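You operate a simulated robot arm through the tools that you are given. There is no shell and no other tool. Be economical: measure what you need, move in short steps, check, and stop when the job is done.

The job below is to be done with a simulated two-armed robot. You get a single attempt, and the scene is never put back.

## Task
Take the yellow brush and leave it on the yellow plate. Then fetch the pink sponge and set it on the cream board. Then carry the colander with both arms and set it on the island top. Then pull the dusters drawer open. Do these in the order given.

Only the result counts: the job must be done as asked and must still hold three seconds after the hand-in. Knocking over, shifting, dropping, spilling or breaking anything else fails it.

## Robot
Two 7-joint arms with two-finger parallel grippers on one trunk, on a base that drives. Base frame: it is fixed to the floor where the robot stands at the start and does not move with it; the origin is under the middle of the robot, x ahead of it, y to its left, z up. Lengths are in m, angles in degrees, forces in N, time in s.
The left shoulder is at the start at [0.07, 0.163, 1.07], the right one opposite. With the tool pointing down near the work surface each hand reaches from about 0.4 to 0.88 m from the robot's upright axis, wherever it stands, measured 20 degrees to its own side. Places, roughly: colander (26x20x9 cm) [0.4, 1.7, 1]; cream board (26x18x1 cm) [0.7, -2.1, 0.9]; dusters drawer [0.8, -1.9, 0.6]; island top [-1.4, -1.3, 0.9]; pink sponge (8x6x4 cm) [0.9, 0, 0.8]; yellow brush (10x5x7 cm) [0.5, 0, 0.8]; yellow plate (20x18x3 cm) [-2.2, 1.6, 0.9]. Payload 3.43 kg a hand.
The TCP of each hand is the grasp point between the finger pads, 0.034 m short of the fingertips. In the tool frame z runs along the fingers and y along their closing line. The gripper opens to 0.128 m. The fingers are 0.024 m wide and 0.012 m thick; the gripper's body (0.048 by 0.13 m) begins 0.096 m behind the TCP.
Orientation is told as [roll, pitch, yaw] about the base's x, y, z axes, in that order, counted from this pose: with the fingers straight down and closing along the base's y, the tool's x points along the base's -x, its y along +y and its z along -z.

## Interface
- The arms move only by the tool jog_arm. It takes "left_steps", "right_steps" or both (then of equal length, played together; a hand with none holds still); each is a list of rows, each an object (a shift or turn left out is 0, a gripper value left out holds the last) with "angular": the turn, a rotation vector about the tool's x, y, z in units of 6 degrees (1.0 is 6 degrees), a list of three; "linear": the shift along the tool's x, y, z in units of 20 mm (1.0 is 20 mm), a list of three; "hand": the finger opening in cm, from 0 to 12.8. In form: [{"angular": [rx, ry, rz], "linear": [dx, dy, dz], "hand": hand}, ...]. A call has 1 to 20 rows; each row shifts and turns the commanded pose from where the row before left it, along the tool's axes as they then stand. A call with a number of a shift or a turn outside -1 to 1 is refused whole. Each row takes 0.2 s and may step no farther than 0.05 m and 8.6 degrees from the row before; otherwise, or with a gripper value out of range, the whole call is refused. A pose out of reach is approached as far as the arm can. The call stops where the force on the tool passes 40 N (or 10 N more than at its start, if that is more) or the arm is blocked; 0.2 s more then pass. The fingers move at their own pace (about 0.153 m/s each) and stop on an object; they squeeze with about 24 N. The grip force told is the motor's: it shows also when the fingers shut on nothing. Time passes only in rows, and 0.2 s behind the last, so rows that do not move let the fingers close. It gives the time, the measured TCP pose, the force on the tool (base axes), the opening and the grip force at its end, in the units of the frame above (readings bear some noise), with the torque about the TCP (base axes, N m) and any sound that the robot's microphone picked up.
- Cameras (640 x 400 px; columns grow to the right, rows downward): "scene" is now at [0.139, 0.0073, 1.299]; the picture's right is [0.07, -1.00, 0.00], its down [-0.56, -0.04, -0.83] and it looks along [0.83, 0.06, -0.56] (base axes); focal length 267 px, centre (320, 200). "left" rides on the left gripper at [0.076, 0.011, -0.16] in its tool frame; the picture's right is [-0.15, 0.99, 0.00], its down [-0.88, -0.13, -0.46] and it looks along [-0.45, -0.07, 0.89] (tool axes); focal length 234 px, centre (320, 200). "right" rides on the right gripper at [0.076, -0.011, -0.16] in its tool frame; the picture's right is [0.15, 0.99, 0.00], its down [-0.88, 0.13, -0.46] and it looks along [-0.45, 0.07, 0.89] (tool axes); focal length 234 px, centre (320, 200).
- grab_frame(camera): a new picture of that camera. The clock stands still meanwhile.
- move_column(by): slides the trunk up (or, below 0, down) by that many m; the arms and the scene camera ride with it, the base frame stays. It gives what a move gives, with no picture.
- drive_base(legs): drives the robot by 1 to 6 legs, each [ahead, left, turn to the left] in m, m and degrees, along the robot's own axes; the way and the turn of a leg run together, so that a leg with both is an arc; at most 1.5 m and 180 degrees a leg. The arms and the cameras ride along, it lands a little off, and it stops where it bumps. It gives what a move gives.
- aim_head(pan, tilt): turns the head with the scene camera to pan (to the left, within 86 degrees either way) and tilt (down, from -29 to 69), counted from straight ahead of the robot. It gives what a move gives.
- measure_at(camera, pixels): for up to 12 pixels [column, row] of the newest picture of that camera ("zoom" is the newest enlarged one), the place [x, y, z] in the base frame of the surface seen there, good to about 0.002 m. The clock stands still meanwhile.
- zoom(camera, box): a new picture of the part [left, top, right, bottom] of that camera's present view, enlarged. The clock stands still meanwhile.
- job_done(): hands the job in; it is judged then, once.

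Go step by step. Measure first, check grasps and placings, and put right what went wrong. The budget is 110 turns and 92 pictures, counting those below and the enlarged ones. Unless the task says otherwise, let go and move clear before handing in, and close with one line.

The tools are called after "Call:" by a JSON object that holds its "name" and its "arguments". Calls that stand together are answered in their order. jog_arm: Moves the arms, as the interface text tells. Its arguments: {"type":"object","properties":{"left_steps":{"type":"array","items":{"type":"object","properties":{"angular":{"type":"array","items":{"type":"number"}},"linear":{"type":"array","items":{"type":"number"}},"hand":{"type":"number"}}}},"right_steps":{"type":"array","items":{"type":"object","properties":{"angular":{"type":"array","items":{"type":"number"}},"linear":{"type":"array","items":{"type":"number"}},"hand":{"type":"number"}}}}},"required":[]} The other tools are called the same way: move_column (by) slides the trunk up or down; drive_base (legs) drives the base; aim_head (pan, tilt) turns the head that bears the scene camera; grab_frame (camera) takes a picture; measure_at (camera, pixels) gives the place of the surface under pixels of a picture; zoom (camera, box) takes an enlarged picture of a part of a camera's view; job_done () hands the job in.

At the start:

```text
t: 0.0
left_tool_pos: [0.6724, 0.2618, 1.0983]
left_tcp_rot: [0.0, 0.0, 0.1]
left_force: [-0.2, 0.4, 0.8]
left_moment: [0.0, 0.0, -0.03]
left_grip_width: 0.1278
left_finger_force: 0.0
right_tool_pos: [0.6301, -0.2191, 1.0819]
right_tcp_rot: [0.0, 0.1, 0.0]
right_force: [0.4, 0.5, 0.4]
right_moment: [0.01, 0.01, 0.04]
right_grip_width: 0.128
right_finger_force: 0.0
trunk travel left (down, up): [-0.55, 0.39]
robot x, y, heading: [0.0, 0.0019, 0.1]
head pan, tilt: [4.2, 33.9]
```

scene: 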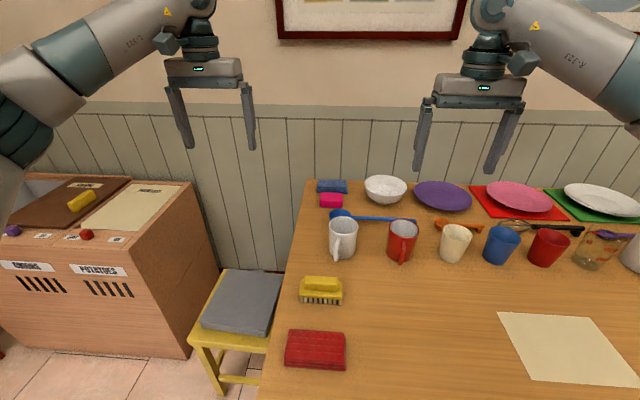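
right: 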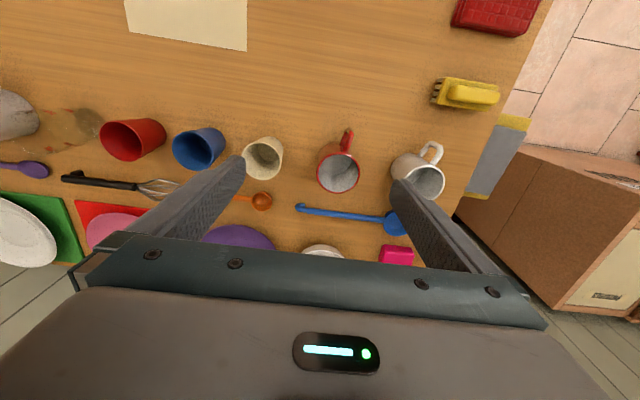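
left: 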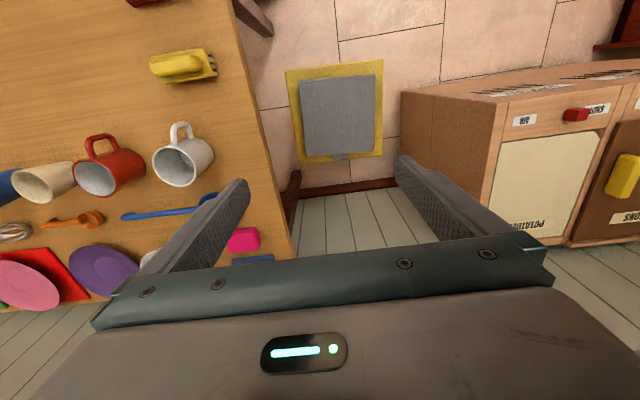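

The scene picture shows the yellow brush at about (321,290) and the pink sponge at (331,200). I'll measure both.

Call:
{"name": "measure_at", "arguments": {"camera": "scene", "pixels": [[321, 283], [303, 283], [339, 283], [321, 300], [303, 300], [341, 301], [331, 196], [331, 204], [321, 203], [342, 203], [343, 225], [300, 330]]}}

Call:
{"name": "zoom", "arguments": {"camera": "scene", "box": [270, 170, 430, 370]}}

Call:
{"name": "zoom", "arguments": {"camera": "right", "box": [400, 50, 540, 137]}}

```text
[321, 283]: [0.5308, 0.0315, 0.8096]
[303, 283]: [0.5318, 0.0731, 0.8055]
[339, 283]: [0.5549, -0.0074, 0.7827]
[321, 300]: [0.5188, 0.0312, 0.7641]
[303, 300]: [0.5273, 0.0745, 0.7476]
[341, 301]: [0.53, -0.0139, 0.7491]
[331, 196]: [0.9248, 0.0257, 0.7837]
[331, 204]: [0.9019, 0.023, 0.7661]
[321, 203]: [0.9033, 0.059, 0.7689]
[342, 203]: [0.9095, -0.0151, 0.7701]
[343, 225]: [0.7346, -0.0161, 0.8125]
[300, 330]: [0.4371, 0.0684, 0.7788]
```

```text
2.00 times, centred on (350, 270) of scene
```

zoom: 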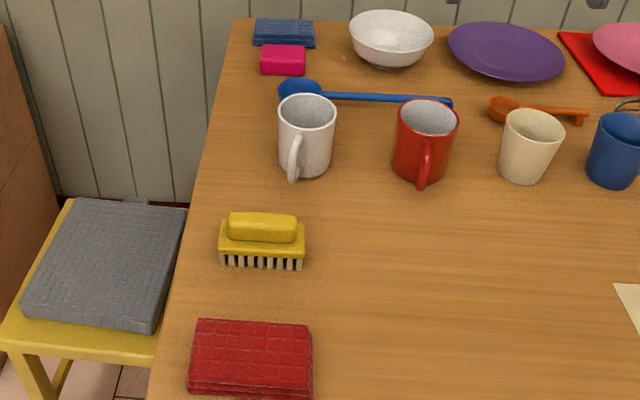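

```text
4.57 times, centred on (470, 94) of right
```

zoom: 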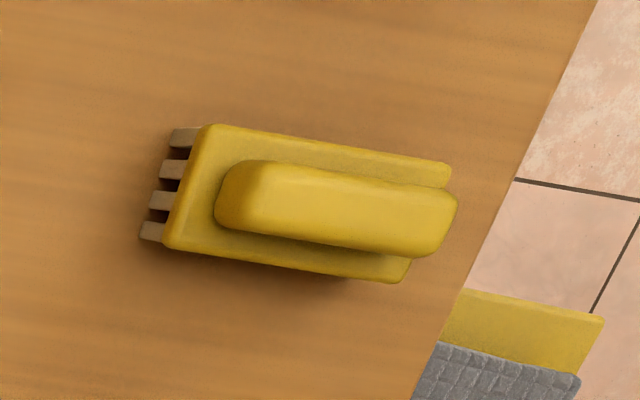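

The zoomed view shows the brush lying long along y, with its handle on top. I'll measure its edges precisely.

Call:
{"name": "measure_at", "arguments": {"camera": "zoom", "pixels": [[240, 170], [225, 215], [440, 195], [420, 250], [335, 205], [215, 130], [170, 240], [445, 170], [400, 278]]}}

Call:
{"name": "aim_head", "arguments": {"pan": 75, "tilt": 25}}

Call:
{"name": "grab_frame", "arguments": {"camera": "scene"}}

Call:
{"name": "aim_head", "arguments": {"pan": -75, "tilt": 25}}

Call:
{"name": "grab_frame", "arguments": {"camera": "scene"}}

```text
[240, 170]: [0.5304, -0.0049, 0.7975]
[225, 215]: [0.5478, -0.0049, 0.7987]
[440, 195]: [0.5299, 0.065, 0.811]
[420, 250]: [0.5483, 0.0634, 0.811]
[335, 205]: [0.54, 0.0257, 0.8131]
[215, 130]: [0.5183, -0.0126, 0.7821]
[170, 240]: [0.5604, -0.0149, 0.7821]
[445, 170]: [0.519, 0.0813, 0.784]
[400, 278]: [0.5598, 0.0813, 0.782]
```

```text
t: 1.4
left_tool_pos: [0.6725, 0.2613, 1.0985]
left_tcp_rot: [0.1, -0.1, 0.0]
left_force: [0.1, 1.0, 0.5]
left_moment: [0.0, 0.02, -0.01]
left_grip_width: 0.1278
left_finger_force: 0.0
right_tool_pos: [0.6312, -0.2205, 1.0813]
right_tcp_rot: [0.0, 0.0, 0.0]
right_force: [-0.7, 0.1, -0.9]
right_moment: [-0.02, 0.01, 0.03]
right_grip_width: 0.1278
right_finger_force: 0.0
trunk travel left (down, up): [-0.55, 0.39]
robot x, y, heading: [0.0001, 0.0018, -0.2]
head pan, tilt: [75.0, 25.0]
```

```text
86 pictures are left
```

scene: 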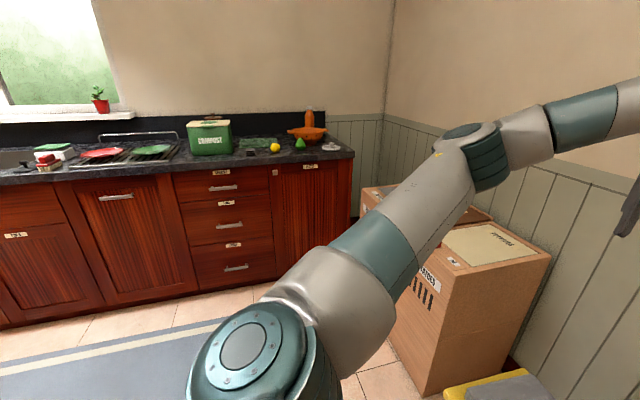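

```text
t: 3.8
left_tool_pos: [0.6733, 0.2621, 1.0963]
left_tcp_rot: [0.0, 0.0, 0.1]
left_force: [0.1, 0.2, -0.6]
left_moment: [-0.01, -0.01, -0.05]
left_grip_width: 0.1279
left_finger_force: 0.1
right_tool_pos: [0.6328, -0.2191, 1.0819]
right_tcp_rot: [0.0, 0.0, 0.0]
right_force: [0.9, 0.3, 0.6]
right_moment: [-0.01, -0.02, 0.0]
right_grip_width: 0.1279
right_finger_force: 0.0
trunk travel left (down, up): [-0.55, 0.39]
robot x, y, heading: [-0.0005, 0.001, -0.4]
head pan, tilt: [-75.0, 25.0]
```

```text
85 pictures are left
```

scene: 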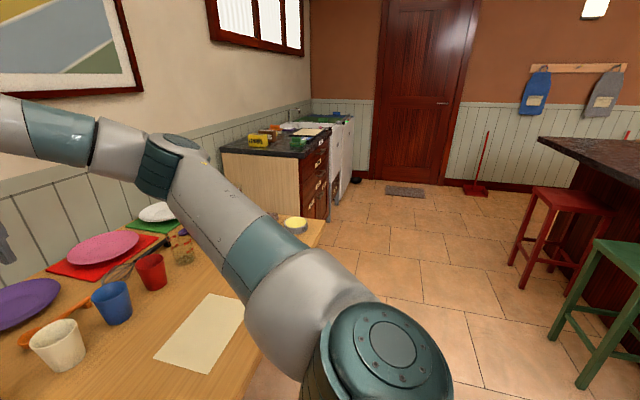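

Left-hand plan: the brush base is 4.2 cm wide along x, centred at (0.5395, 0.031). I'll move above it and yaw 90°.

Call:
{"name": "jog_arm", "arguments": {"left_steps": [{"linear": [0.55, -0.965, 0.5], "angular": [0, 0, 1], "hand": 9}, {"linear": [0.55, -0.965, 0.5]}, {"linear": [0.55, -0.965, 0.5]}, {"linear": [0.55, -0.965, 0.5]}, {"linear": [0.55, -0.965, 0.5]}, {"linear": [0.55, -0.965, 0.5]}, {"linear": [0.55, -0.965, 0.5]}, {"linear": [0.55, -0.965, 0.5]}, {"linear": [0.55, -0.965, 0.5]}, {"linear": [0.55, -0.965, 0.5]}, {"linear": [0.55, -0.965, 0.5]}, {"linear": [0.55, -0.965, 0.5]}]}}

Call:
{"name": "jog_arm", "arguments": {"left_steps": [{"angular": [0, 0, 1]}, {"angular": [0, 0, 1]}, {"angular": [0, 0, 1]}, {"angular": [0, 0, 1]}, {"angular": [0, 0, 1]}, {"angular": [0, 0, 1]}, {"angular": [0, 0, 1]}, {"angular": [0, 0, 1]}, {"angular": [0, 0, 1]}, {"angular": [0, 0, 1]}, {"angular": [0, 0, 1]}, {"angular": [0, 0, 1]}, {"angular": [0, 0, 1]}, {"angular": [0, 0, 1]}]}}

Call:
{"name": "grab_frame", "arguments": {"camera": "left"}}

```text
t: 6.4
left_tool_pos: [0.5171, 0.044, 0.9783]
left_tcp_rot: [-0.1, -0.1, -6.0]
left_force: [0.3, 0.5, -0.5]
left_moment: [0.02, 0.0, 0.02]
left_grip_width: 0.0899
left_finger_force: 0.1
right_tool_pos: [0.6312, -0.2195, 1.0813]
right_tcp_rot: [0.0, 0.1, 0.1]
right_force: [0.1, -0.9, 0.5]
right_moment: [0.0, 0.01, -0.03]
right_grip_width: 0.128
right_finger_force: 0.0
trunk travel left (down, up): [-0.55, 0.39]
robot x, y, heading: [0.0005, -0.0015, 0.2]
head pan, tilt: [-75.0, 25.0]
```

```text
t: 9.4
left_tool_pos: [0.4801, 0.0347, 0.977]
left_tcp_rot: [0.2, 0.0, -89.9]
left_force: [0.1, -0.4, 0.1]
left_moment: [0.0, -0.01, 0.01]
left_grip_width: 0.0901
left_finger_force: 0.1
left hand out of reach, approached as far as the arm can: row 13, 14
right_tool_pos: [0.6304, -0.2202, 1.0817]
right_tcp_rot: [0.0, 0.1, -0.1]
right_force: [0.4, -0.9, -0.4]
right_moment: [0.02, -0.01, 0.02]
right_grip_width: 0.1283
right_finger_force: 0.0
trunk travel left (down, up): [-0.55, 0.39]
robot x, y, heading: [-0.001, 0.0024, -0.1]
head pan, tilt: [-75.0, 25.0]
```

```text
84 pictures are left
```

left: 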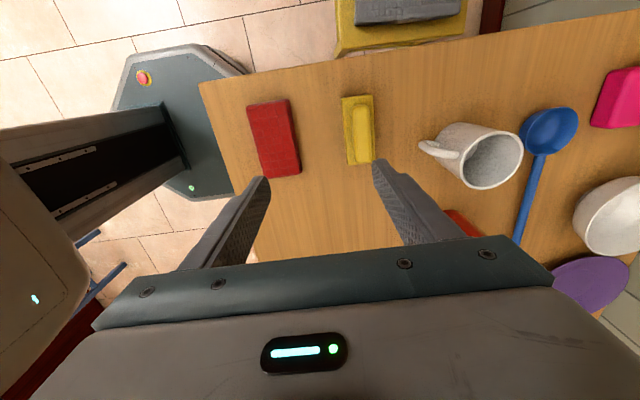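

The hand is at yaw -90 near a reach limit and 6 cm short in x. I'll move forward in +x, which is tool +y.

Call:
{"name": "jog_arm", "arguments": {"left_steps": [{"linear": [0, 1, 0]}, {"linear": [0, 1, 0]}, {"linear": [0, 0.97, 0]}, {}]}}

Call:
{"name": "grab_frame", "arguments": {"camera": "left"}}

```text
t: 10.4
left_tool_pos: [0.4835, 0.0261, 0.9756]
left_tcp_rot: [0.0, 0.0, -89.8]
left_force: [0.4, -0.3, -0.5]
left_moment: [-0.02, 0.04, -0.01]
left_grip_width: 0.0901
left_finger_force: 0.0
left hand out of reach, approached as far as the arm can: row 1, 2, 3
right_tool_pos: [0.6317, -0.2186, 1.0802]
right_tcp_rot: [0.0, -0.1, 0.0]
right_force: [-0.6, -0.2, -0.9]
right_moment: [-0.06, -0.03, 0.02]
right_grip_width: 0.128
right_finger_force: 0.0
trunk travel left (down, up): [-0.55, 0.39]
robot x, y, heading: [0.0046, 0.0006, 0.1]
head pan, tilt: [-75.0, 25.0]
```

```text
83 pictures are left
```

left: 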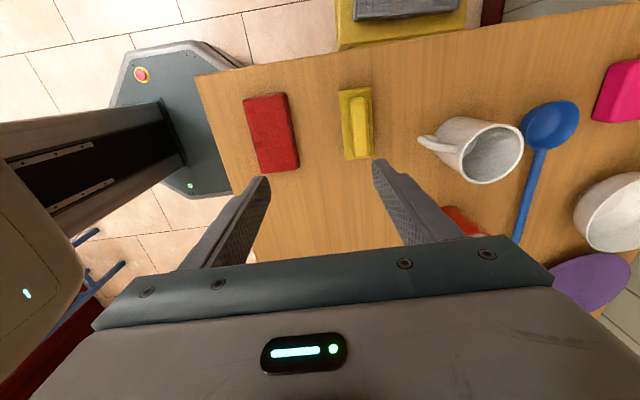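

Yaw -90 hits a wrist limit, so I'll turn the other way, to +90.

Call:
{"name": "jog_arm", "arguments": {"left_steps": [{"angular": [0, 0, -1]}, {"angular": [0, 0, -1]}, {"angular": [0, 0, -1]}, {"angular": [0, 0, -1]}, {"angular": [0, 0, -1]}, {"angular": [0, 0, -1]}, {"angular": [0, 0, -1]}, {"angular": [0, 0, -1]}, {"angular": [0, 0, -1]}, {"angular": [0, 0, -1]}, {"angular": [0, 0, -1]}, {"angular": [0, 0, -1]}, {"angular": [0, 0, -1]}, {"angular": [0, 0, -1]}, {"angular": [0, 0, -1]}]}}

Call:
{"name": "jog_arm", "arguments": {"left_steps": [{"angular": [0, 0, -1]}, {"angular": [0, 0, -1]}, {"angular": [0, 0, -1]}, {"angular": [0, 0, -1]}, {"angular": [0, 0, -1]}, {"angular": [0, 0, -1]}, {"angular": [0, 0, -1]}, {"angular": [0, 0, -1]}, {"angular": [0, 0, -1]}, {"angular": [0, 0, -1]}, {"angular": [0, 0, -1]}, {"angular": [0, 0, -1]}, {"angular": [0, 0, -1]}, {"angular": [0, 0, -1]}, {"angular": [0, 0, -1]}]}}

Call:
{"name": "grab_frame", "arguments": {"camera": "left"}}

```text
t: 13.6
left_tool_pos: [0.4818, 0.0259, 0.9798]
left_tcp_rot: [0.0, 0.1, 0.1]
left_force: [0.2, 0.7, -0.1]
left_moment: [-0.02, 0.02, 0.0]
left_grip_width: 0.09
left_finger_force: 0.0
right_tool_pos: [0.6318, -0.2199, 1.0814]
right_tcp_rot: [0.0, 0.0, 0.0]
right_force: [-0.7, -0.1, -0.5]
right_moment: [-0.07, -0.01, -0.03]
right_grip_width: 0.1282
right_finger_force: 0.0
trunk travel left (down, up): [-0.55, 0.39]
robot x, y, heading: [0.0021, -0.0, -0.0]
head pan, tilt: [-75.0, 25.0]
```

```text
t: 16.8
left_tool_pos: [0.4827, 0.0274, 0.9775]
left_tcp_rot: [0.0, 0.1, 90.2]
left_force: [-1.0, 0.2, -0.1]
left_moment: [0.0, 0.01, 0.04]
left_grip_width: 0.09
left_finger_force: 0.0
right_tool_pos: [0.6317, -0.2189, 1.081]
right_tcp_rot: [0.0, 0.1, 0.0]
right_force: [0.1, -0.3, -0.5]
right_moment: [0.03, 0.0, 0.0]
right_grip_width: 0.1282
right_finger_force: 0.3
trunk travel left (down, up): [-0.55, 0.39]
robot x, y, heading: [0.0013, -0.0016, -0.0]
head pan, tilt: [-75.0, 25.0]
```

```text
82 pictures are left
```

left: 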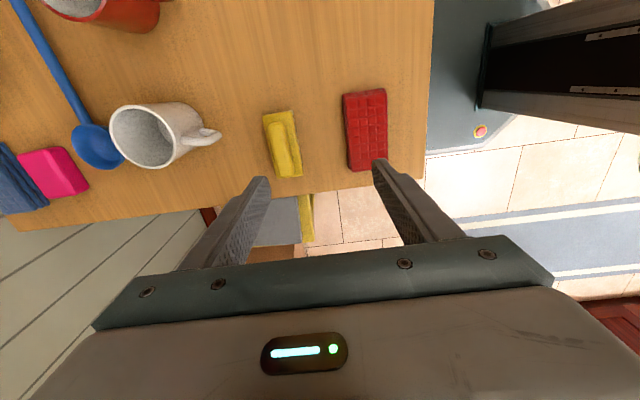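

Yaw +90 works. I'll move forward to x = 0.54 and down to TCP z = 0.85.

Call:
{"name": "jog_arm", "arguments": {"left_steps": [{"linear": [-0.07, -0.95, 0.5], "hand": 7}, {"linear": [-0.07, -0.95, 0.5]}, {"linear": [-0.06, -0.95, 0.5]}, {"linear": [0, 0, 1]}, {"linear": [0, 0, 1]}, {"linear": [0, 0, 1]}, {"linear": [0, 0, 1]}, {"linear": [0, 0, 0.9]}]}}

Call:
{"name": "grab_frame", "arguments": {"camera": "left"}}

```text
t: 18.6
left_tool_pos: [0.5387, 0.0307, 0.8493]
left_tcp_rot: [0.0, 0.0, 90.0]
left_force: [0.7, 0.6, -0.5]
left_moment: [0.01, 0.02, -0.03]
left_grip_width: 0.0697
left_finger_force: 0.0
right_tool_pos: [0.631, -0.2193, 1.0809]
right_tcp_rot: [0.0, 0.1, 0.0]
right_force: [-0.1, 0.2, 0.0]
right_moment: [-0.01, 0.01, 0.03]
right_grip_width: 0.1281
right_finger_force: 0.2
trunk travel left (down, up): [-0.55, 0.39]
robot x, y, heading: [-0.0014, 0.0021, -0.1]
head pan, tilt: [-75.0, 25.0]
```

```text
81 pictures are left
```

left: 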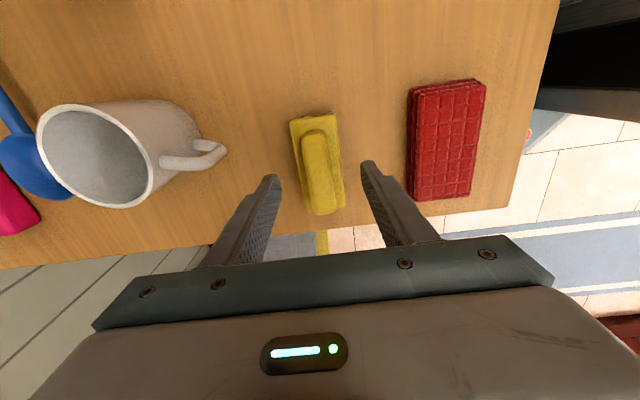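

The brush sits centred between the fingers. I'll descend to 0.793, close and lift.

Call:
{"name": "jog_arm", "arguments": {"left_steps": [{"linear": [0, 0, 0.95]}, {"linear": [0, 0, 0.95]}, {"linear": [0, 0, 0.9]}, {"hand": 2}, {"hand": 2}, {"hand": 2}, {}]}}

Call:
{"name": "jog_arm", "arguments": {"left_steps": [{"linear": [0, 0, -1]}, {"linear": [0, 0, -1]}, {"linear": [0, 0, -1]}, {"linear": [0, 0, -1]}, {"linear": [0, 0, -1]}, {"linear": [0, 0, -1]}, {"linear": [0, 0, -1]}, {"linear": [0, 0, -1]}, {"linear": [0, 0, -1]}, {"linear": [0, 0, -1]}, {"linear": [0, 0, -1]}, {"linear": [0, 0, -1]}]}}

Call:
{"name": "grab_frame", "arguments": {"camera": "left"}}

```text
t: 20.2
left_tool_pos: [0.5403, 0.0312, 0.7957]
left_tcp_rot: [-0.1, 0.0, 89.9]
left_force: [0.1, -0.8, -0.3]
left_moment: [0.01, 0.0, 0.0]
left_grip_width: 0.0446
left_finger_force: 23.9
right_tool_pos: [0.6317, -0.2196, 1.0803]
right_tcp_rot: [0.0, 0.0, -0.1]
right_force: [0.5, -0.3, 0.7]
right_moment: [-0.01, -0.02, 0.01]
right_grip_width: 0.1281
right_finger_force: 0.0
trunk travel left (down, up): [-0.55, 0.39]
robot x, y, heading: [0.0014, 0.0016, -0.1]
head pan, tilt: [-75.0, 25.0]
```

```text
t: 22.8
left_tool_pos: [0.5404, 0.0283, 1.033]
left_tcp_rot: [0.0, 0.0, 89.9]
left_force: [0.5, -0.3, -0.3]
left_moment: [0.0, -0.01, -0.02]
left_grip_width: 0.0445
left_finger_force: 23.3
right_tool_pos: [0.6317, -0.2201, 1.0815]
right_tcp_rot: [-0.1, -0.1, 0.1]
right_force: [0.3, 0.4, -0.2]
right_moment: [0.01, -0.01, 0.0]
right_grip_width: 0.128
right_finger_force: 0.1
trunk travel left (down, up): [-0.55, 0.39]
robot x, y, heading: [-0.0, -0.0022, 0.1]
head pan, tilt: [-75.0, 25.0]
```

```text
80 pictures are left
```

left: 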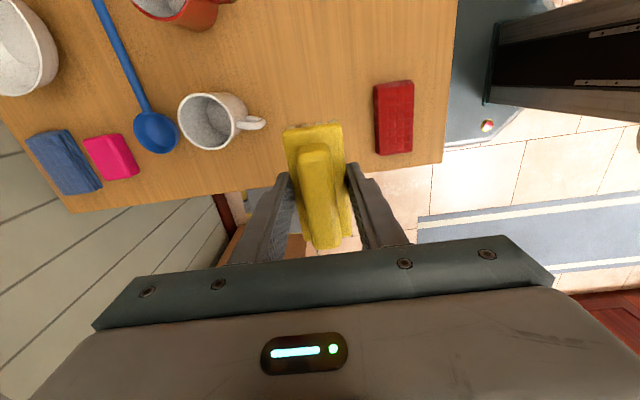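

The brush is held at a 4.45 cm opening and 23 N. I'll back away from the table, turn left, and look at the left counter.

Call:
{"name": "drive_base", "arguments": {"legs": [[-0.7, 0, 0], [0, 0, 90]]}}

Call:
{"name": "aim_head", "arguments": {"pan": 45, "tilt": 20}}

Call:
{"name": "grab_frame", "arguments": {"camera": "scene"}}

Call:
{"name": "aim_head", "arguments": {"pan": 0, "tilt": 25}}

Call:
{"name": "grab_frame", "arguments": {"camera": "scene"}}

```text
t: 30.2
left_tool_pos: [-0.6937, 0.5385, 1.0334]
left_tcp_rot: [0.0, 0.0, 179.6]
left_force: [-0.8, 0.1, -0.4]
left_moment: [-0.03, -0.03, 0.03]
left_grip_width: 0.0444
left_finger_force: 24.2
right_tool_pos: [-0.4445, 0.6254, 1.0802]
right_tcp_rot: [-0.1, 0.2, 89.5]
right_force: [0.5, -0.4, 0.2]
right_moment: [-0.02, -0.04, 0.0]
right_grip_width: 0.1279
right_finger_force: 0.0
trunk travel left (down, up): [-0.55, 0.39]
robot x, y, heading: [-0.6682, -0.0053, 90.0]
head pan, tilt: [-75.0, 25.0]
```

```text
t: 32.2
left_tool_pos: [-0.6951, 0.5378, 1.0338]
left_tcp_rot: [0.0, 0.0, 179.6]
left_force: [1.0, 1.2, -1.1]
left_moment: [0.01, -0.01, 0.0]
left_grip_width: 0.0444
left_finger_force: 24.3
right_tool_pos: [-0.4442, 0.6265, 1.0806]
right_tcp_rot: [0.0, 0.0, 89.6]
right_force: [0.4, -0.3, -0.1]
right_moment: [0.01, 0.0, 0.01]
right_grip_width: 0.1281
right_finger_force: 0.1
trunk travel left (down, up): [-0.55, 0.39]
robot x, y, heading: [-0.6668, -0.0013, 89.5]
head pan, tilt: [45.0, 20.0]
```

```text
79 pictures are left
```

scene: 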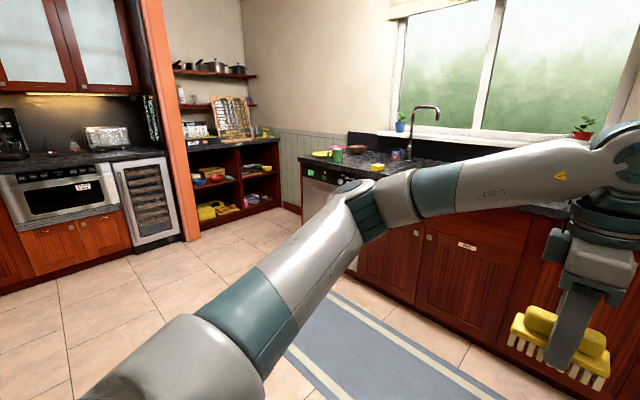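

```text
t: 33.4
left_tool_pos: [-0.6935, 0.5381, 1.0322]
left_tcp_rot: [0.0, 0.1, 179.6]
left_force: [0.1, -0.2, -1.4]
left_moment: [0.04, -0.01, 0.02]
left_grip_width: 0.0446
left_finger_force: 23.8
right_tool_pos: [-0.445, 0.626, 1.0811]
right_tcp_rot: [0.0, 0.1, 89.6]
right_force: [-0.2, 0.5, 0.2]
right_moment: [0.02, 0.03, 0.04]
right_grip_width: 0.1279
right_finger_force: 0.0
trunk travel left (down, up): [-0.55, 0.39]
robot x, y, heading: [-0.6696, -0.0016, 89.7]
head pan, tilt: [0.0, 25.0]
```

```text
78 pictures are left
```

scene: 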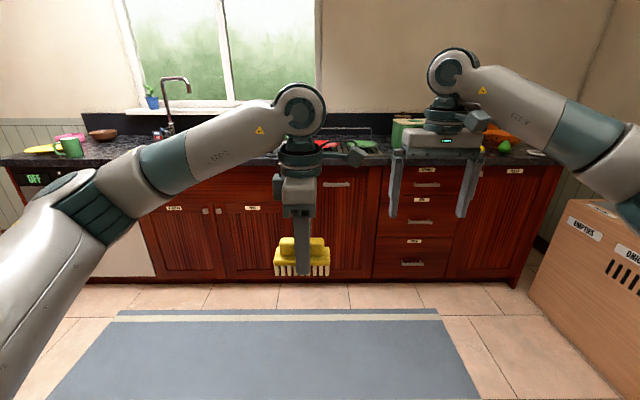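

The yellow plate is at about (40,149) on the counter's left end, and the floor to the left is clear. I'll measure the counter, then drive left.

Call:
{"name": "measure_at", "arguments": {"camera": "scene", "pixels": [[40, 149], [60, 165], [20, 163], [200, 165], [480, 280], [560, 260], [300, 300]]}}

Call:
{"name": "drive_base", "arguments": {"legs": [[0, 1.33, 0]]}}

Call:
{"name": "aim_head", "arguments": {"pan": 12, "tilt": 32}}

Call:
{"name": "grab_frame", "arguments": {"camera": "scene"}}

```text
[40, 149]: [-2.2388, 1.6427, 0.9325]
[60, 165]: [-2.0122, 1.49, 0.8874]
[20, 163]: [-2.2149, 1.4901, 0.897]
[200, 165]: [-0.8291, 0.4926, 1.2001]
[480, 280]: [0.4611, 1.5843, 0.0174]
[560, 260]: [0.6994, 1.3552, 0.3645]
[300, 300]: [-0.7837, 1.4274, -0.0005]
```

```text
t: 35.9
left_tool_pos: [-1.0459, 0.5098, 1.0262]
left_tcp_rot: [0.0, 2.6, -167.4]
left_force: [1.7, 0.7, -1.1]
left_moment: [-0.07, 0.07, -0.02]
left_grip_width: 0.0443
left_finger_force: 23.5
right_tool_pos: [-0.8265, 0.6483, 1.0862]
right_tcp_rot: [-2.9, 0.0, 102.6]
right_force: [0.3, -1.3, -0.3]
right_moment: [0.03, 0.05, 0.02]
right_grip_width: 0.1281
right_finger_force: 0.1
trunk travel left (down, up): [-0.55, 0.39]
robot x, y, heading: [-0.8579, -0.0007, 102.2]
head pan, tilt: [0.0, 25.0]
stopped in leg 1: the robot was blocked; the commanded pose is now the measured one
```

```text
t: 36.6
left_tool_pos: [-1.0388, 0.5119, 1.027]
left_tcp_rot: [0.1, 2.3, -167.5]
left_force: [0.5, -0.1, -0.3]
left_moment: [-0.01, 0.01, 0.0]
left_grip_width: 0.0445
left_finger_force: 23.7
right_tool_pos: [-0.8175, 0.6496, 1.0843]
right_tcp_rot: [-2.5, -0.1, 102.5]
right_force: [-0.6, -0.1, -0.4]
right_moment: [-0.02, 0.02, -0.02]
right_grip_width: 0.1279
right_finger_force: 0.0
trunk travel left (down, up): [-0.55, 0.39]
robot x, y, heading: [-0.8523, -0.0028, 102.4]
head pan, tilt: [12.0, 32.0]
```

```text
77 pictures are left
```

scene: 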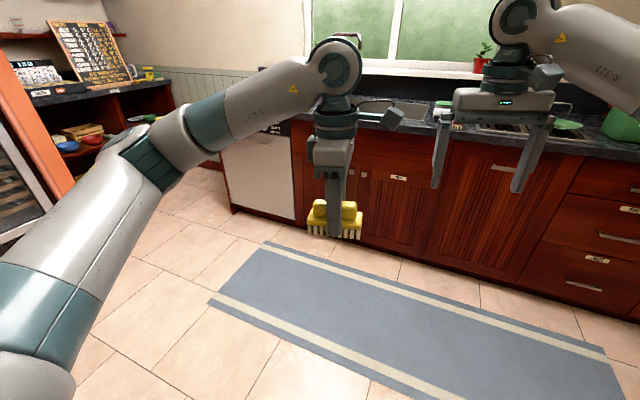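

The base was blocked and turned 12°, probably by a stool near the island behind me on the left. I'll look left to see.

Call:
{"name": "aim_head", "arguments": {"pan": 86, "tilt": 45}}

Call:
{"name": "grab_frame", "arguments": {"camera": "scene"}}

```text
t: 38.1
left_tool_pos: [-1.0387, 0.5114, 1.0276]
left_tcp_rot: [0.0, 2.3, -167.5]
left_force: [0.4, 0.1, -0.3]
left_moment: [0.0, -0.02, -0.01]
left_grip_width: 0.0445
left_finger_force: 23.5
right_tool_pos: [-0.8178, 0.6498, 1.0845]
right_tcp_rot: [-2.5, -0.2, 102.6]
right_force: [-0.5, 0.4, -0.4]
right_moment: [0.02, 0.06, -0.02]
right_grip_width: 0.1276
right_finger_force: 0.1
trunk travel left (down, up): [-0.55, 0.39]
robot x, y, heading: [-0.8527, -0.0001, 102.1]
head pan, tilt: [85.9, 45.0]
```

```text
76 pictures are left
```

scene: 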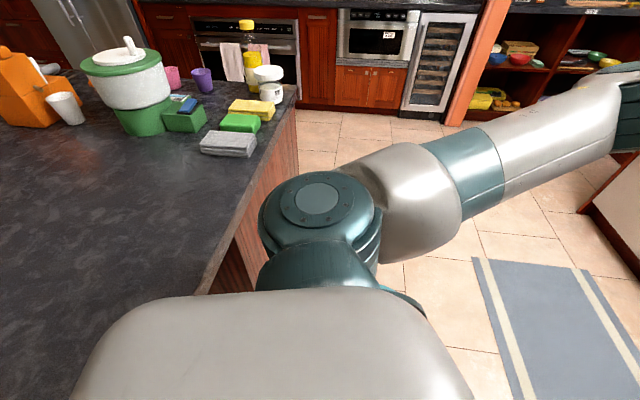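

I bumped the fixed island. I'll measure its edges.

Call:
{"name": "measure_at", "arguments": {"camera": "scene", "pixels": [[200, 285], [250, 180], [290, 100], [60, 390], [430, 320], [440, 150], [480, 250], [590, 360]]}}

```text
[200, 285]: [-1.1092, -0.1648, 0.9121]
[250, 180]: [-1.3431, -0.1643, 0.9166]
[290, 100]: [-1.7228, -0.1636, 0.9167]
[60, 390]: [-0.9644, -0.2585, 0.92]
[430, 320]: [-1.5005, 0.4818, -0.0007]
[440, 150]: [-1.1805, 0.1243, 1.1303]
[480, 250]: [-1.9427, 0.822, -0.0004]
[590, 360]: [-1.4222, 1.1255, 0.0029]
```

The island's +y edge is at y = -0.164. I'll move away from it toward the counter, square up, then drive left down the middle of the aisle.

Call:
{"name": "drive_base", "arguments": {"legs": [[0.45, 0, 0], [0, 0, -12.3], [0, 1.05, 0]]}}

Call:
{"name": "aim_head", "arguments": {"pan": 20, "tilt": 35}}

Call:
{"name": "grab_frame", "arguments": {"camera": "scene"}}

```text
t: 46.6
left_tool_pos: [-2.0834, 0.9504, 1.0281]
left_tcp_rot: [0.0, 2.4, -179.3]
left_force: [0.5, 0.5, -0.7]
left_moment: [0.01, -0.01, 0.01]
left_grip_width: 0.0443
left_finger_force: 24.0
right_tool_pos: [-1.8383, 1.0398, 1.0831]
right_tcp_rot: [-2.5, -0.1, 90.8]
right_force: [0.0, -0.5, -0.2]
right_moment: [-0.01, -0.02, -0.02]
right_grip_width: 0.1279
right_finger_force: 0.2
trunk travel left (down, up): [-0.55, 0.39]
robot x, y, heading: [-2.0071, 0.4112, 90.5]
head pan, tilt: [85.9, 45.0]
```

```text
t: 48.0
left_tool_pos: [-2.0832, 0.9495, 1.0279]
left_tcp_rot: [0.0, 2.4, -179.3]
left_force: [0.1, 1.0, -0.6]
left_moment: [-0.02, 0.01, -0.01]
left_grip_width: 0.0444
left_finger_force: 24.0
right_tool_pos: [-1.8381, 1.0406, 1.0836]
right_tcp_rot: [-2.5, -0.1, 90.8]
right_force: [-0.4, -0.1, 0.5]
right_moment: [0.01, -0.03, -0.03]
right_grip_width: 0.1282
right_finger_force: 0.1
trunk travel left (down, up): [-0.55, 0.39]
robot x, y, heading: [-2.0048, 0.4093, 90.5]
head pan, tilt: [20.0, 35.0]
```

```text
75 pictures are left
```

scene: 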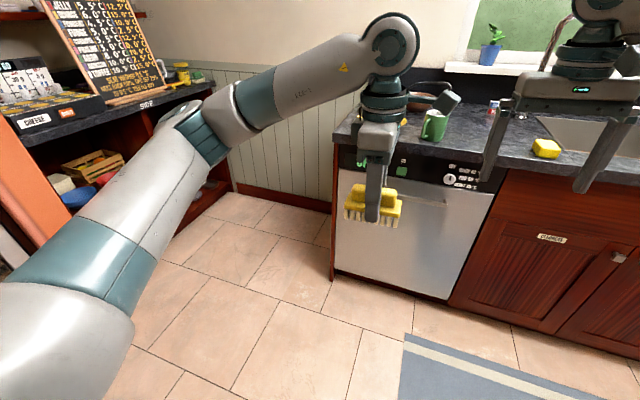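

The plate is hidden behind the left wrist. I'll take the left camera view and measure the counter edge.

Call:
{"name": "measure_at", "arguments": {"camera": "scene", "pixels": [[470, 160], [338, 140], [340, 260], [430, 125], [547, 150]]}}

Call:
{"name": "grab_frame", "arguments": {"camera": "left"}}

```text
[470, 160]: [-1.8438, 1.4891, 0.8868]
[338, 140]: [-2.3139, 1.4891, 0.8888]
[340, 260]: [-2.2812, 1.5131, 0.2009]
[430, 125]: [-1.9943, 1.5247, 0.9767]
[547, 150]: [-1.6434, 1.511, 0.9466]
```

```text
74 pictures are left
```

left: 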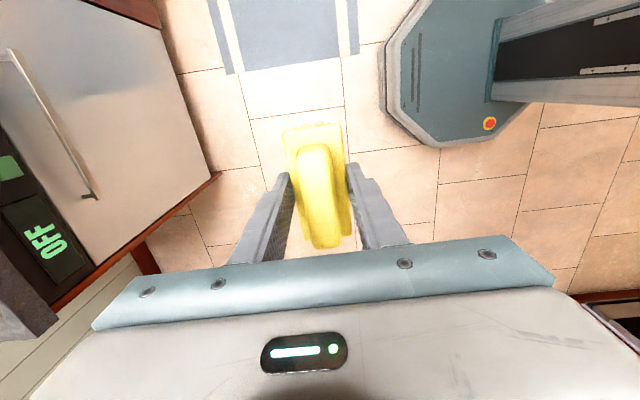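

The counter edge is at y = 1.489. I'll raise the trunk a bit for clearance, drive ahead 0.42 m, and look down at the plate.

Call:
{"name": "move_column", "arguments": {"by": 0.1}}

Call:
{"name": "drive_base", "arguments": {"legs": [[0.42, 0, 0]]}}

Call:
{"name": "aim_head", "arguments": {"pan": 15, "tilt": 40}}

Call:
{"name": "grab_frame", "arguments": {"camera": "scene"}}

Call:
{"name": "grab_frame", "arguments": {"camera": "left"}}

```text
t: 49.3
left_tool_pos: [-2.0828, 0.9495, 1.1272]
left_tcp_rot: [0.1, 2.3, -179.3]
left_force: [-0.3, 0.4, -1.3]
left_moment: [-0.03, 0.01, 0.02]
left_grip_width: 0.0446
left_finger_force: 24.1
right_tool_pos: [-1.8378, 1.0409, 1.1835]
right_tcp_rot: [-2.6, 0.0, 90.9]
right_force: [-0.2, 1.3, -0.5]
right_moment: [-0.04, 0.01, -0.02]
right_grip_width: 0.1277
right_finger_force: 0.0
trunk travel left (down, up): [-0.65, 0.29]
robot x, y, heading: [-2.0067, 0.4077, 90.2]
head pan, tilt: [20.0, 35.0]
```

```text
t: 51.9
left_tool_pos: [-2.0819, 1.3778, 1.1278]
left_tcp_rot: [0.0, 2.3, -179.5]
left_force: [-0.1, 0.9, -1.5]
left_moment: [0.0, -0.01, 0.0]
left_grip_width: 0.0444
left_finger_force: 23.8
right_tool_pos: [-1.8377, 1.4673, 1.1861]
right_tcp_rot: [-2.6, -0.1, 90.6]
right_force: [-0.2, 0.6, 0.1]
right_moment: [-0.04, 0.01, 0.01]
right_grip_width: 0.1281
right_finger_force: 0.1
trunk travel left (down, up): [-0.65, 0.29]
robot x, y, heading: [-2.0066, 0.8368, 90.0]
head pan, tilt: [20.0, 35.0]
```

```text
t: 52.6
left_tool_pos: [-2.0813, 1.3771, 1.1265]
left_tcp_rot: [0.0, 2.4, -179.7]
left_force: [0.0, 0.5, 0.3]
left_moment: [0.0, -0.01, -0.01]
left_grip_width: 0.0446
left_finger_force: 24.2
right_tool_pos: [-1.8358, 1.4676, 1.1843]
right_tcp_rot: [-2.5, -0.1, 90.4]
right_force: [-0.1, 0.8, 0.4]
right_moment: [0.01, 0.0, 0.0]
right_grip_width: 0.1279
right_finger_force: 0.1
trunk travel left (down, up): [-0.65, 0.29]
robot x, y, heading: [-2.0044, 0.8405, 90.0]
head pan, tilt: [15.0, 40.0]
```

```text
73 pictures are left
```

scene: 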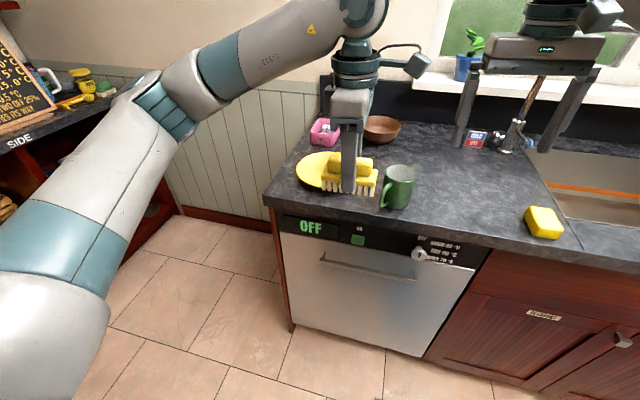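

```text
72 pictures are left
```

left: 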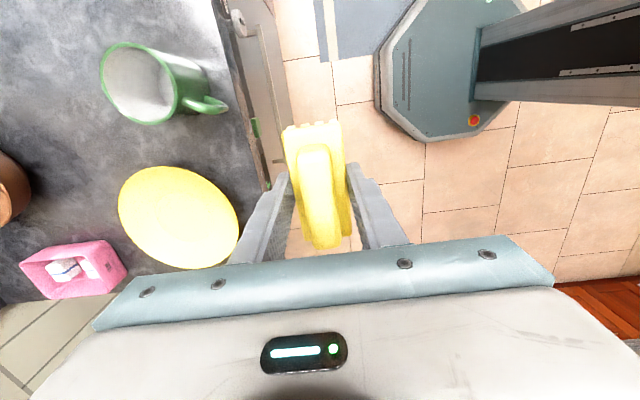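

Call:
{"name": "measure_at", "arguments": {"camera": "left", "pixels": [[119, 205], [238, 232], [180, 168], [175, 266], [178, 216], [200, 200], [150, 230], [225, 103], [90, 250]]}}

```text
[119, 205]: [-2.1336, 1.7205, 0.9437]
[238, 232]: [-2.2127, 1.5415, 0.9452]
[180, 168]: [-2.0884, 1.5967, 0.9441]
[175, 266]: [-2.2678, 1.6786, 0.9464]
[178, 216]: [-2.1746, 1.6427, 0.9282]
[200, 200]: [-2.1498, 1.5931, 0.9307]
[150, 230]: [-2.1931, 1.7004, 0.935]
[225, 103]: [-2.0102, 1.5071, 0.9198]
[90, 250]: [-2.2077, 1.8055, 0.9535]
```

The plate centre is about (-2.175, 1.635), with the inner surface at z = 0.928. I'll level the tool and carry the brush above the plate.

Call:
{"name": "jog_arm", "arguments": {"left_steps": [{"angular": [0, -0.4, 0]}, {"linear": [-0.334, -0.92, 0]}, {"linear": [-0.334, -0.92, 0]}, {"linear": [-0.334, -0.92, 0]}, {"linear": [-0.334, -0.92, 0]}, {"linear": [-0.334, -0.92, 0]}, {"linear": [-0.334, -0.92, 0]}, {"linear": [-0.334, -0.92, 0]}, {"linear": [-0.334, -0.92, 0]}, {"linear": [-0.334, -0.92, 0]}, {"linear": [-0.334, -0.92, 0]}, {"linear": [-0.334, -0.92, 0]}, {"linear": [-0.334, -0.92, 0]}, {"linear": [-0.334, -0.92, 0]}, {"linear": [-0.334, -0.92, 0]}, {"linear": [0, 0, 1]}, {"linear": [0, 0, 1]}, {"linear": [0, 0, 1]}, {}]}}

Call:
{"name": "grab_frame", "arguments": {"camera": "left"}}

Call:
{"name": "grab_frame", "arguments": {"camera": "scene"}}

```text
t: 56.6
left_tool_pos: [-2.1762, 1.6341, 1.0647]
left_tcp_rot: [0.0, -0.2, -179.6]
left_force: [-0.3, -0.7, -0.1]
left_moment: [0.01, 0.02, -0.01]
left_grip_width: 0.0444
left_finger_force: 23.6
right_tool_pos: [-1.8369, 1.467, 1.1852]
right_tcp_rot: [-2.5, -0.1, 90.4]
right_force: [1.4, -0.1, -1.9]
right_moment: [0.0, 0.03, 0.0]
right_grip_width: 0.128
right_finger_force: 0.1
trunk travel left (down, up): [-0.65, 0.29]
robot x, y, heading: [-2.0057, 0.8392, 90.1]
head pan, tilt: [15.0, 40.0]
```

```text
71 pictures are left
```

left: 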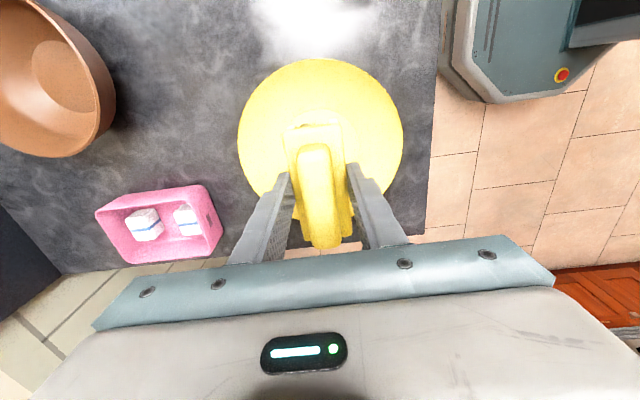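

```text
70 pictures are left
```

scene: 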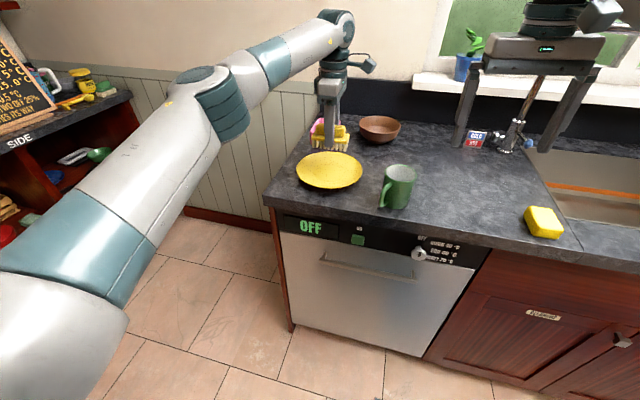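

I'll verify the plate's position from the scene view before lowering.

Call:
{"name": "measure_at", "arguments": {"camera": "scene", "pixels": [[296, 172], [362, 172], [330, 154], [330, 189], [330, 170]]}}

Call:
{"name": "jog_arm", "arguments": {"left_steps": [{"linear": [0, 0, 1]}, {"linear": [0, 0, 1]}, {"linear": [0, 0, 1]}, {"linear": [0, 0, 0.8]}, {}]}}

Call:
{"name": "grab_frame", "arguments": {"camera": "left"}}

```text
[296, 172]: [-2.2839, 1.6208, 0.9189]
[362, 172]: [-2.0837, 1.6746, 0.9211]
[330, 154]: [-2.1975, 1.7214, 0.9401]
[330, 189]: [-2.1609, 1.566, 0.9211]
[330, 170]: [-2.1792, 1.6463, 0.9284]
```

```text
t: 57.8
left_tool_pos: [-2.1772, 1.6334, 0.9923]
left_tcp_rot: [0.0, -0.1, -179.6]
left_force: [0.0, -0.1, -0.8]
left_moment: [0.04, 0.0, 0.0]
left_grip_width: 0.0445
left_finger_force: 23.5
right_tool_pos: [-1.8359, 1.467, 1.184]
right_tcp_rot: [-2.5, 0.0, 90.5]
right_force: [0.1, 0.7, 0.0]
right_moment: [0.0, -0.03, 0.0]
right_grip_width: 0.1281
right_finger_force: 0.1
trunk travel left (down, up): [-0.65, 0.29]
robot x, y, heading: [-2.0129, 0.8384, 90.2]
head pan, tilt: [15.0, 40.0]
```

```text
69 pictures are left
```

left: 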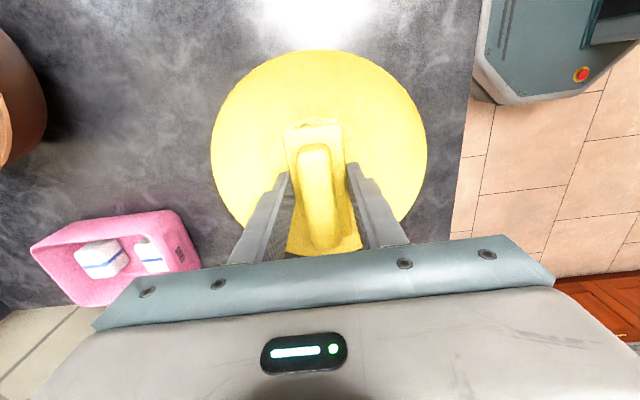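

The brush is above the plate centre. I'll lower it until contact, then release.

Call:
{"name": "jog_arm", "arguments": {"left_steps": [{"linear": [0, -0.15, 0.3]}, {"linear": [0, -0.15, 0.3]}, {"linear": [0, 0, 0.2]}, {}]}}

Call:
{"name": "grab_frame", "arguments": {"camera": "left"}}

```text
t: 58.8
left_tool_pos: [-2.1788, 1.639, 0.9756]
left_tcp_rot: [0.0, -0.1, -179.7]
left_force: [-0.2, 0.3, -1.3]
left_moment: [0.0, 0.0, 0.0]
left_grip_width: 0.0443
left_finger_force: 24.6
right_tool_pos: [-1.8368, 1.4661, 1.1848]
right_tcp_rot: [-2.4, -0.1, 90.5]
right_force: [-0.3, -0.4, -0.1]
right_moment: [0.02, 0.0, -0.01]
right_grip_width: 0.1279
right_finger_force: 0.1
trunk travel left (down, up): [-0.65, 0.29]
robot x, y, heading: [-2.0093, 0.8397, 90.0]
head pan, tilt: [15.0, 40.0]
```

```text
68 pictures are left
```

left: 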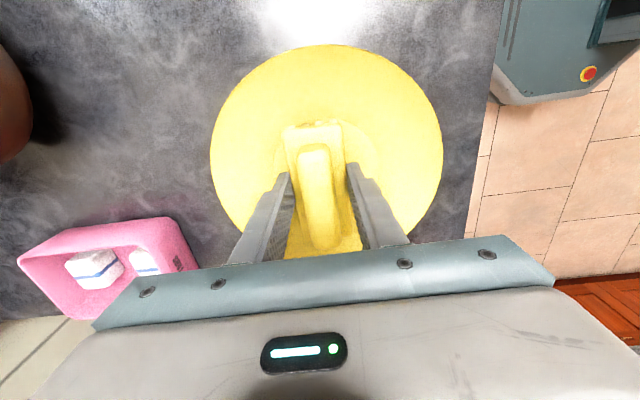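

No contact yet. I'll creep down a few more millimetres.

Call:
{"name": "jog_arm", "arguments": {"left_steps": [{"linear": [0, 0, 0.12]}, {"linear": [0, 0, 0.12]}, {}]}}

```text
t: 59.6
left_tool_pos: [-2.1776, 1.6389, 0.9737]
left_tcp_rot: [-0.3, -0.1, -179.7]
left_force: [-0.1, 4.7, 17.4]
left_moment: [0.13, -0.14, -0.01]
left_grip_width: 0.0446
left_finger_force: 23.8
right_tool_pos: [-1.8353, 1.4648, 1.1853]
right_tcp_rot: [-2.5, -0.2, 90.5]
right_force: [-1.1, -0.2, -0.1]
right_moment: [-0.04, 0.02, -0.02]
right_grip_width: 0.128
right_finger_force: 0.1
trunk travel left (down, up): [-0.65, 0.29]
robot x, y, heading: [-2.0058, 0.8393, 90.0]
head pan, tilt: [15.0, 40.0]
```

Contact at 17 N. I'll back off 1 mm, open and rise.

Call:
{"name": "jog_arm", "arguments": {"left_steps": [{"linear": [0, 0, -0.1]}, {"hand": 6.5}, {"hand": 6.5}, {}, {"linear": [0, 0, -0.5]}, {"linear": [0, 0, -1]}, {"linear": [0, 0, -1]}, {"linear": [0, 0, -1]}, {"linear": [0, 0, -1]}, {"linear": [0, 0, -1]}, {"linear": [0, 0, -1]}, {"linear": [0, 0, -1]}]}}

Call:
{"name": "grab_frame", "arguments": {"camera": "left"}}

Call:
{"name": "zoom", "arguments": {"camera": "scene", "box": [260, 100, 420, 200]}}

```text
t: 62.2
left_tool_pos: [-2.1764, 1.6381, 1.1241]
left_tcp_rot: [0.0, -0.3, -179.6]
left_force: [0.0, 0.5, -0.3]
left_moment: [0.03, 0.05, -0.01]
left_grip_width: 0.065
left_finger_force: 0.0
right_tool_pos: [-1.8353, 1.466, 1.185]
right_tcp_rot: [-2.4, -0.1, 90.5]
right_force: [0.3, -0.1, 0.3]
right_moment: [0.03, -0.01, 0.03]
right_grip_width: 0.128
right_finger_force: 0.0
trunk travel left (down, up): [-0.65, 0.29]
robot x, y, heading: [-2.0074, 0.8388, 90.2]
head pan, tilt: [15.0, 40.0]
```

```text
67 pictures are left
```

left: 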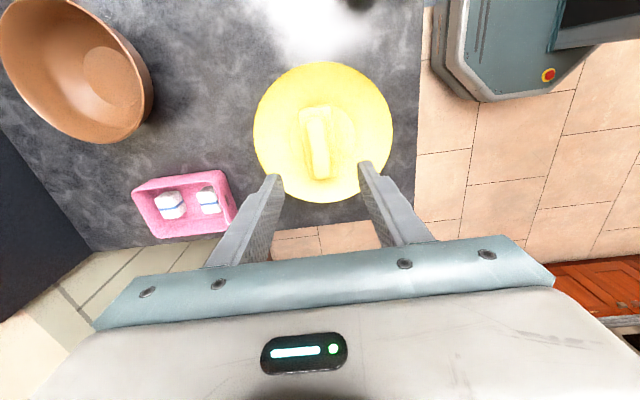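

```text
4.00 times, centred on (340, 150) of scene
```

zoom: 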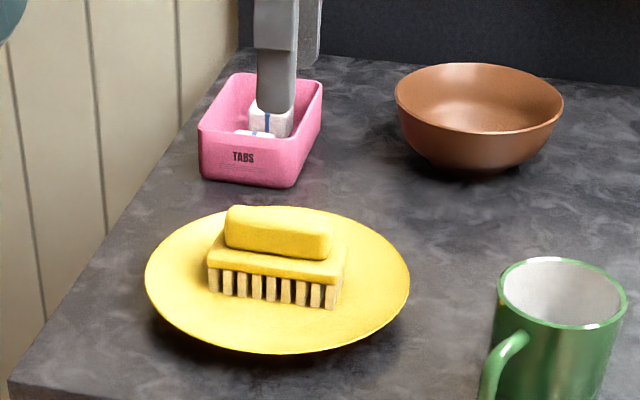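

The brush is resting on the plate. Now I'll back out and return toward the table for the sponge: back, right, turn right 90°.

Call:
{"name": "drive_base", "arguments": {"legs": [[-0.43, 0, 0], [0, -1.35, 0], [0, 0, -90]]}}

Call:
{"name": "aim_head", "arguments": {"pan": 0, "tilt": 35}}

Call:
{"name": "grab_frame", "arguments": {"camera": "scene"}}

```text
t: 75.1
left_tool_pos: [0.1607, 0.613, 1.1241]
left_tcp_rot: [0.0, -0.1, 91.2]
left_force: [-0.6, 0.2, -0.7]
left_moment: [-0.02, -0.02, 0.03]
left_grip_width: 0.0648
left_finger_force: 0.1
right_tool_pos: [-0.0073, 0.2713, 1.1844]
right_tcp_rot: [-2.4, 0.0, 1.4]
right_force: [-0.6, -0.5, 0.5]
right_moment: [0.04, -0.01, 0.04]
right_grip_width: 0.128
right_finger_force: 0.1
trunk travel left (down, up): [-0.65, 0.29]
robot x, y, heading: [-0.6395, 0.4348, 1.0]
head pan, tilt: [15.0, 40.0]
```

```text
t: 75.9
left_tool_pos: [0.1594, 0.6139, 1.1229]
left_tcp_rot: [0.0, 0.0, 91.2]
left_force: [0.0, -0.6, 0.5]
left_moment: [0.02, 0.03, 0.03]
left_grip_width: 0.065
left_finger_force: 0.1
right_tool_pos: [-0.0078, 0.2712, 1.1841]
right_tcp_rot: [-2.5, 0.0, 1.4]
right_force: [0.1, 0.2, -0.5]
right_moment: [0.0, 0.0, 0.02]
right_grip_width: 0.1279
right_finger_force: 0.2
trunk travel left (down, up): [-0.65, 0.29]
robot x, y, heading: [-0.636, 0.4319, 0.8]
head pan, tilt: [0.0, 35.0]
```

```text
65 pictures are left
```

scene: 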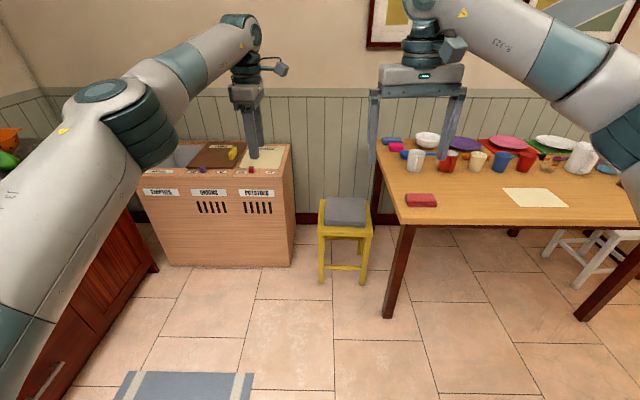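

I'll measure the table edge, leg and stool positions.

Call:
{"name": "measure_at", "arguments": {"camera": "scene", "pixels": [[405, 222], [390, 313], [340, 275], [325, 230], [580, 228], [580, 318], [396, 148], [450, 222], [280, 260], [500, 140]]}}

```text
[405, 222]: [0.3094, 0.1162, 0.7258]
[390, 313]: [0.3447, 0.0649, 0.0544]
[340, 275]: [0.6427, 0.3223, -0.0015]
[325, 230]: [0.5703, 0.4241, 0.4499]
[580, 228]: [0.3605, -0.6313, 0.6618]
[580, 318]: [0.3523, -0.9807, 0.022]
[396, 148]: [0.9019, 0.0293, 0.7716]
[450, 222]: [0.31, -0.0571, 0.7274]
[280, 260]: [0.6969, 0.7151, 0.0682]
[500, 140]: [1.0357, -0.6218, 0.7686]
```

The table edge is at x = 0.31 and the leg at (0.345, 0.065). I need my base size, so I'll look with the left camera.

Call:
{"name": "grab_frame", "arguments": {"camera": "left"}}

```text
64 pictures are left
```

left: 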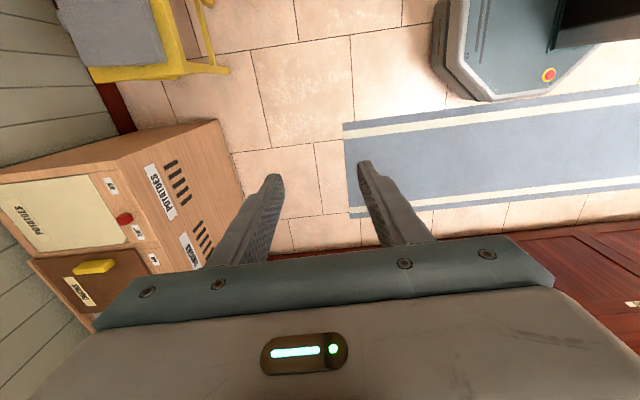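

Call:
{"name": "measure_at", "arguments": {"camera": "left", "pixels": [[452, 50], [470, 85], [495, 95], [560, 85], [440, 55], [480, 100], [565, 40], [600, 45]]}}

```text
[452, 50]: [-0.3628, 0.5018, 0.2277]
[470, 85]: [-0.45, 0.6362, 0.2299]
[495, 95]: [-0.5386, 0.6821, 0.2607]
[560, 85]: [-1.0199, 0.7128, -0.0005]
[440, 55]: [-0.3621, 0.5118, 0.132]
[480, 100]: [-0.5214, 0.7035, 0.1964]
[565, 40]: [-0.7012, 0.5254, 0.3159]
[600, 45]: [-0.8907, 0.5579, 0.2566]
```

The base is ±0.27 m and 0.3 m tall, so it fits under the table between the legs. I'll turn the left hand to yaw 0 and go to (-0.2, -0.33).

Call:
{"name": "jog_arm", "arguments": {"left_steps": [{"angular": [0, 0, 1], "hand": 12.5}, {"angular": [0, 0, 1]}, {"angular": [0, 0, 1]}, {"angular": [0, 0, 1]}, {"angular": [0, 0, 1]}, {"angular": [0, 0, 1]}, {"angular": [0, 0, 1]}, {"angular": [0, 0, 1]}, {"angular": [0, 0, 1]}, {"angular": [0, 0, 1]}, {"angular": [0, 0, 1]}, {"angular": [0, 0, 1]}, {"angular": [0, 0, 1]}, {"angular": [0, 0, 1]}, {"angular": [0, 0, 1]}]}}

Call:
{"name": "drive_base", "arguments": {"legs": [[0.42, 0, -0.8], [0, -0.765, 0]]}}

Call:
{"name": "aim_head", "arguments": {"pan": 15, "tilt": 40}}

Call:
{"name": "grab_frame", "arguments": {"camera": "scene"}}

```text
t: 79.1
left_tool_pos: [0.16, 0.6128, 1.1236]
left_tcp_rot: [0.1, 0.0, 1.2]
left_force: [0.1, -0.4, -0.7]
left_moment: [0.01, -0.01, 0.01]
left_grip_width: 0.1252
left_finger_force: 0.1
right_tool_pos: [-0.0071, 0.269, 1.1844]
right_tcp_rot: [-2.4, -0.2, 1.4]
right_force: [-0.8, -0.1, -0.1]
right_moment: [0.02, 0.01, 0.01]
right_grip_width: 0.1278
right_finger_force: 0.1
trunk travel left (down, up): [-0.65, 0.29]
robot x, y, heading: [-0.6387, 0.4279, 0.8]
head pan, tilt: [0.0, 35.0]
```

```text
t: 85.2
left_tool_pos: [0.5642, -0.1387, 1.1233]
left_tcp_rot: [0.2, 0.0, -0.4]
left_force: [0.1, -0.1, 0.3]
left_moment: [-0.02, 0.02, -0.01]
left_grip_width: 0.125
left_finger_force: 0.1
right_tool_pos: [0.3876, -0.4761, 1.1839]
right_tcp_rot: [-2.5, 0.0, -0.2]
right_force: [0.6, -0.8, 0.1]
right_moment: [0.01, 0.02, 0.01]
right_grip_width: 0.1281
right_finger_force: 0.1
trunk travel left (down, up): [-0.65, 0.29]
robot x, y, heading: [-0.2401, -0.2927, -0.6]
head pan, tilt: [0.0, 35.0]
```

```text
t: 86.0
left_tool_pos: [0.5633, -0.1392, 1.1241]
left_tcp_rot: [0.0, -0.1, -0.4]
left_force: [0.5, 0.9, -1.6]
left_moment: [0.0, 0.03, -0.03]
left_grip_width: 0.1251
left_finger_force: 0.1
right_tool_pos: [0.3875, -0.477, 1.1843]
right_tcp_rot: [-2.5, -0.1, -0.3]
right_force: [0.1, 0.3, -1.0]
right_moment: [0.01, -0.01, -0.01]
right_grip_width: 0.1278
right_finger_force: 0.1
trunk travel left (down, up): [-0.65, 0.29]
robot x, y, heading: [-0.2429, -0.2977, -0.6]
head pan, tilt: [15.0, 40.0]
```

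```text
63 pictures are left
```

scene: 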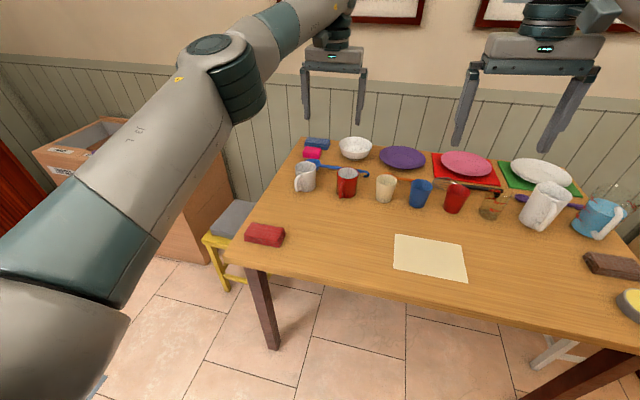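

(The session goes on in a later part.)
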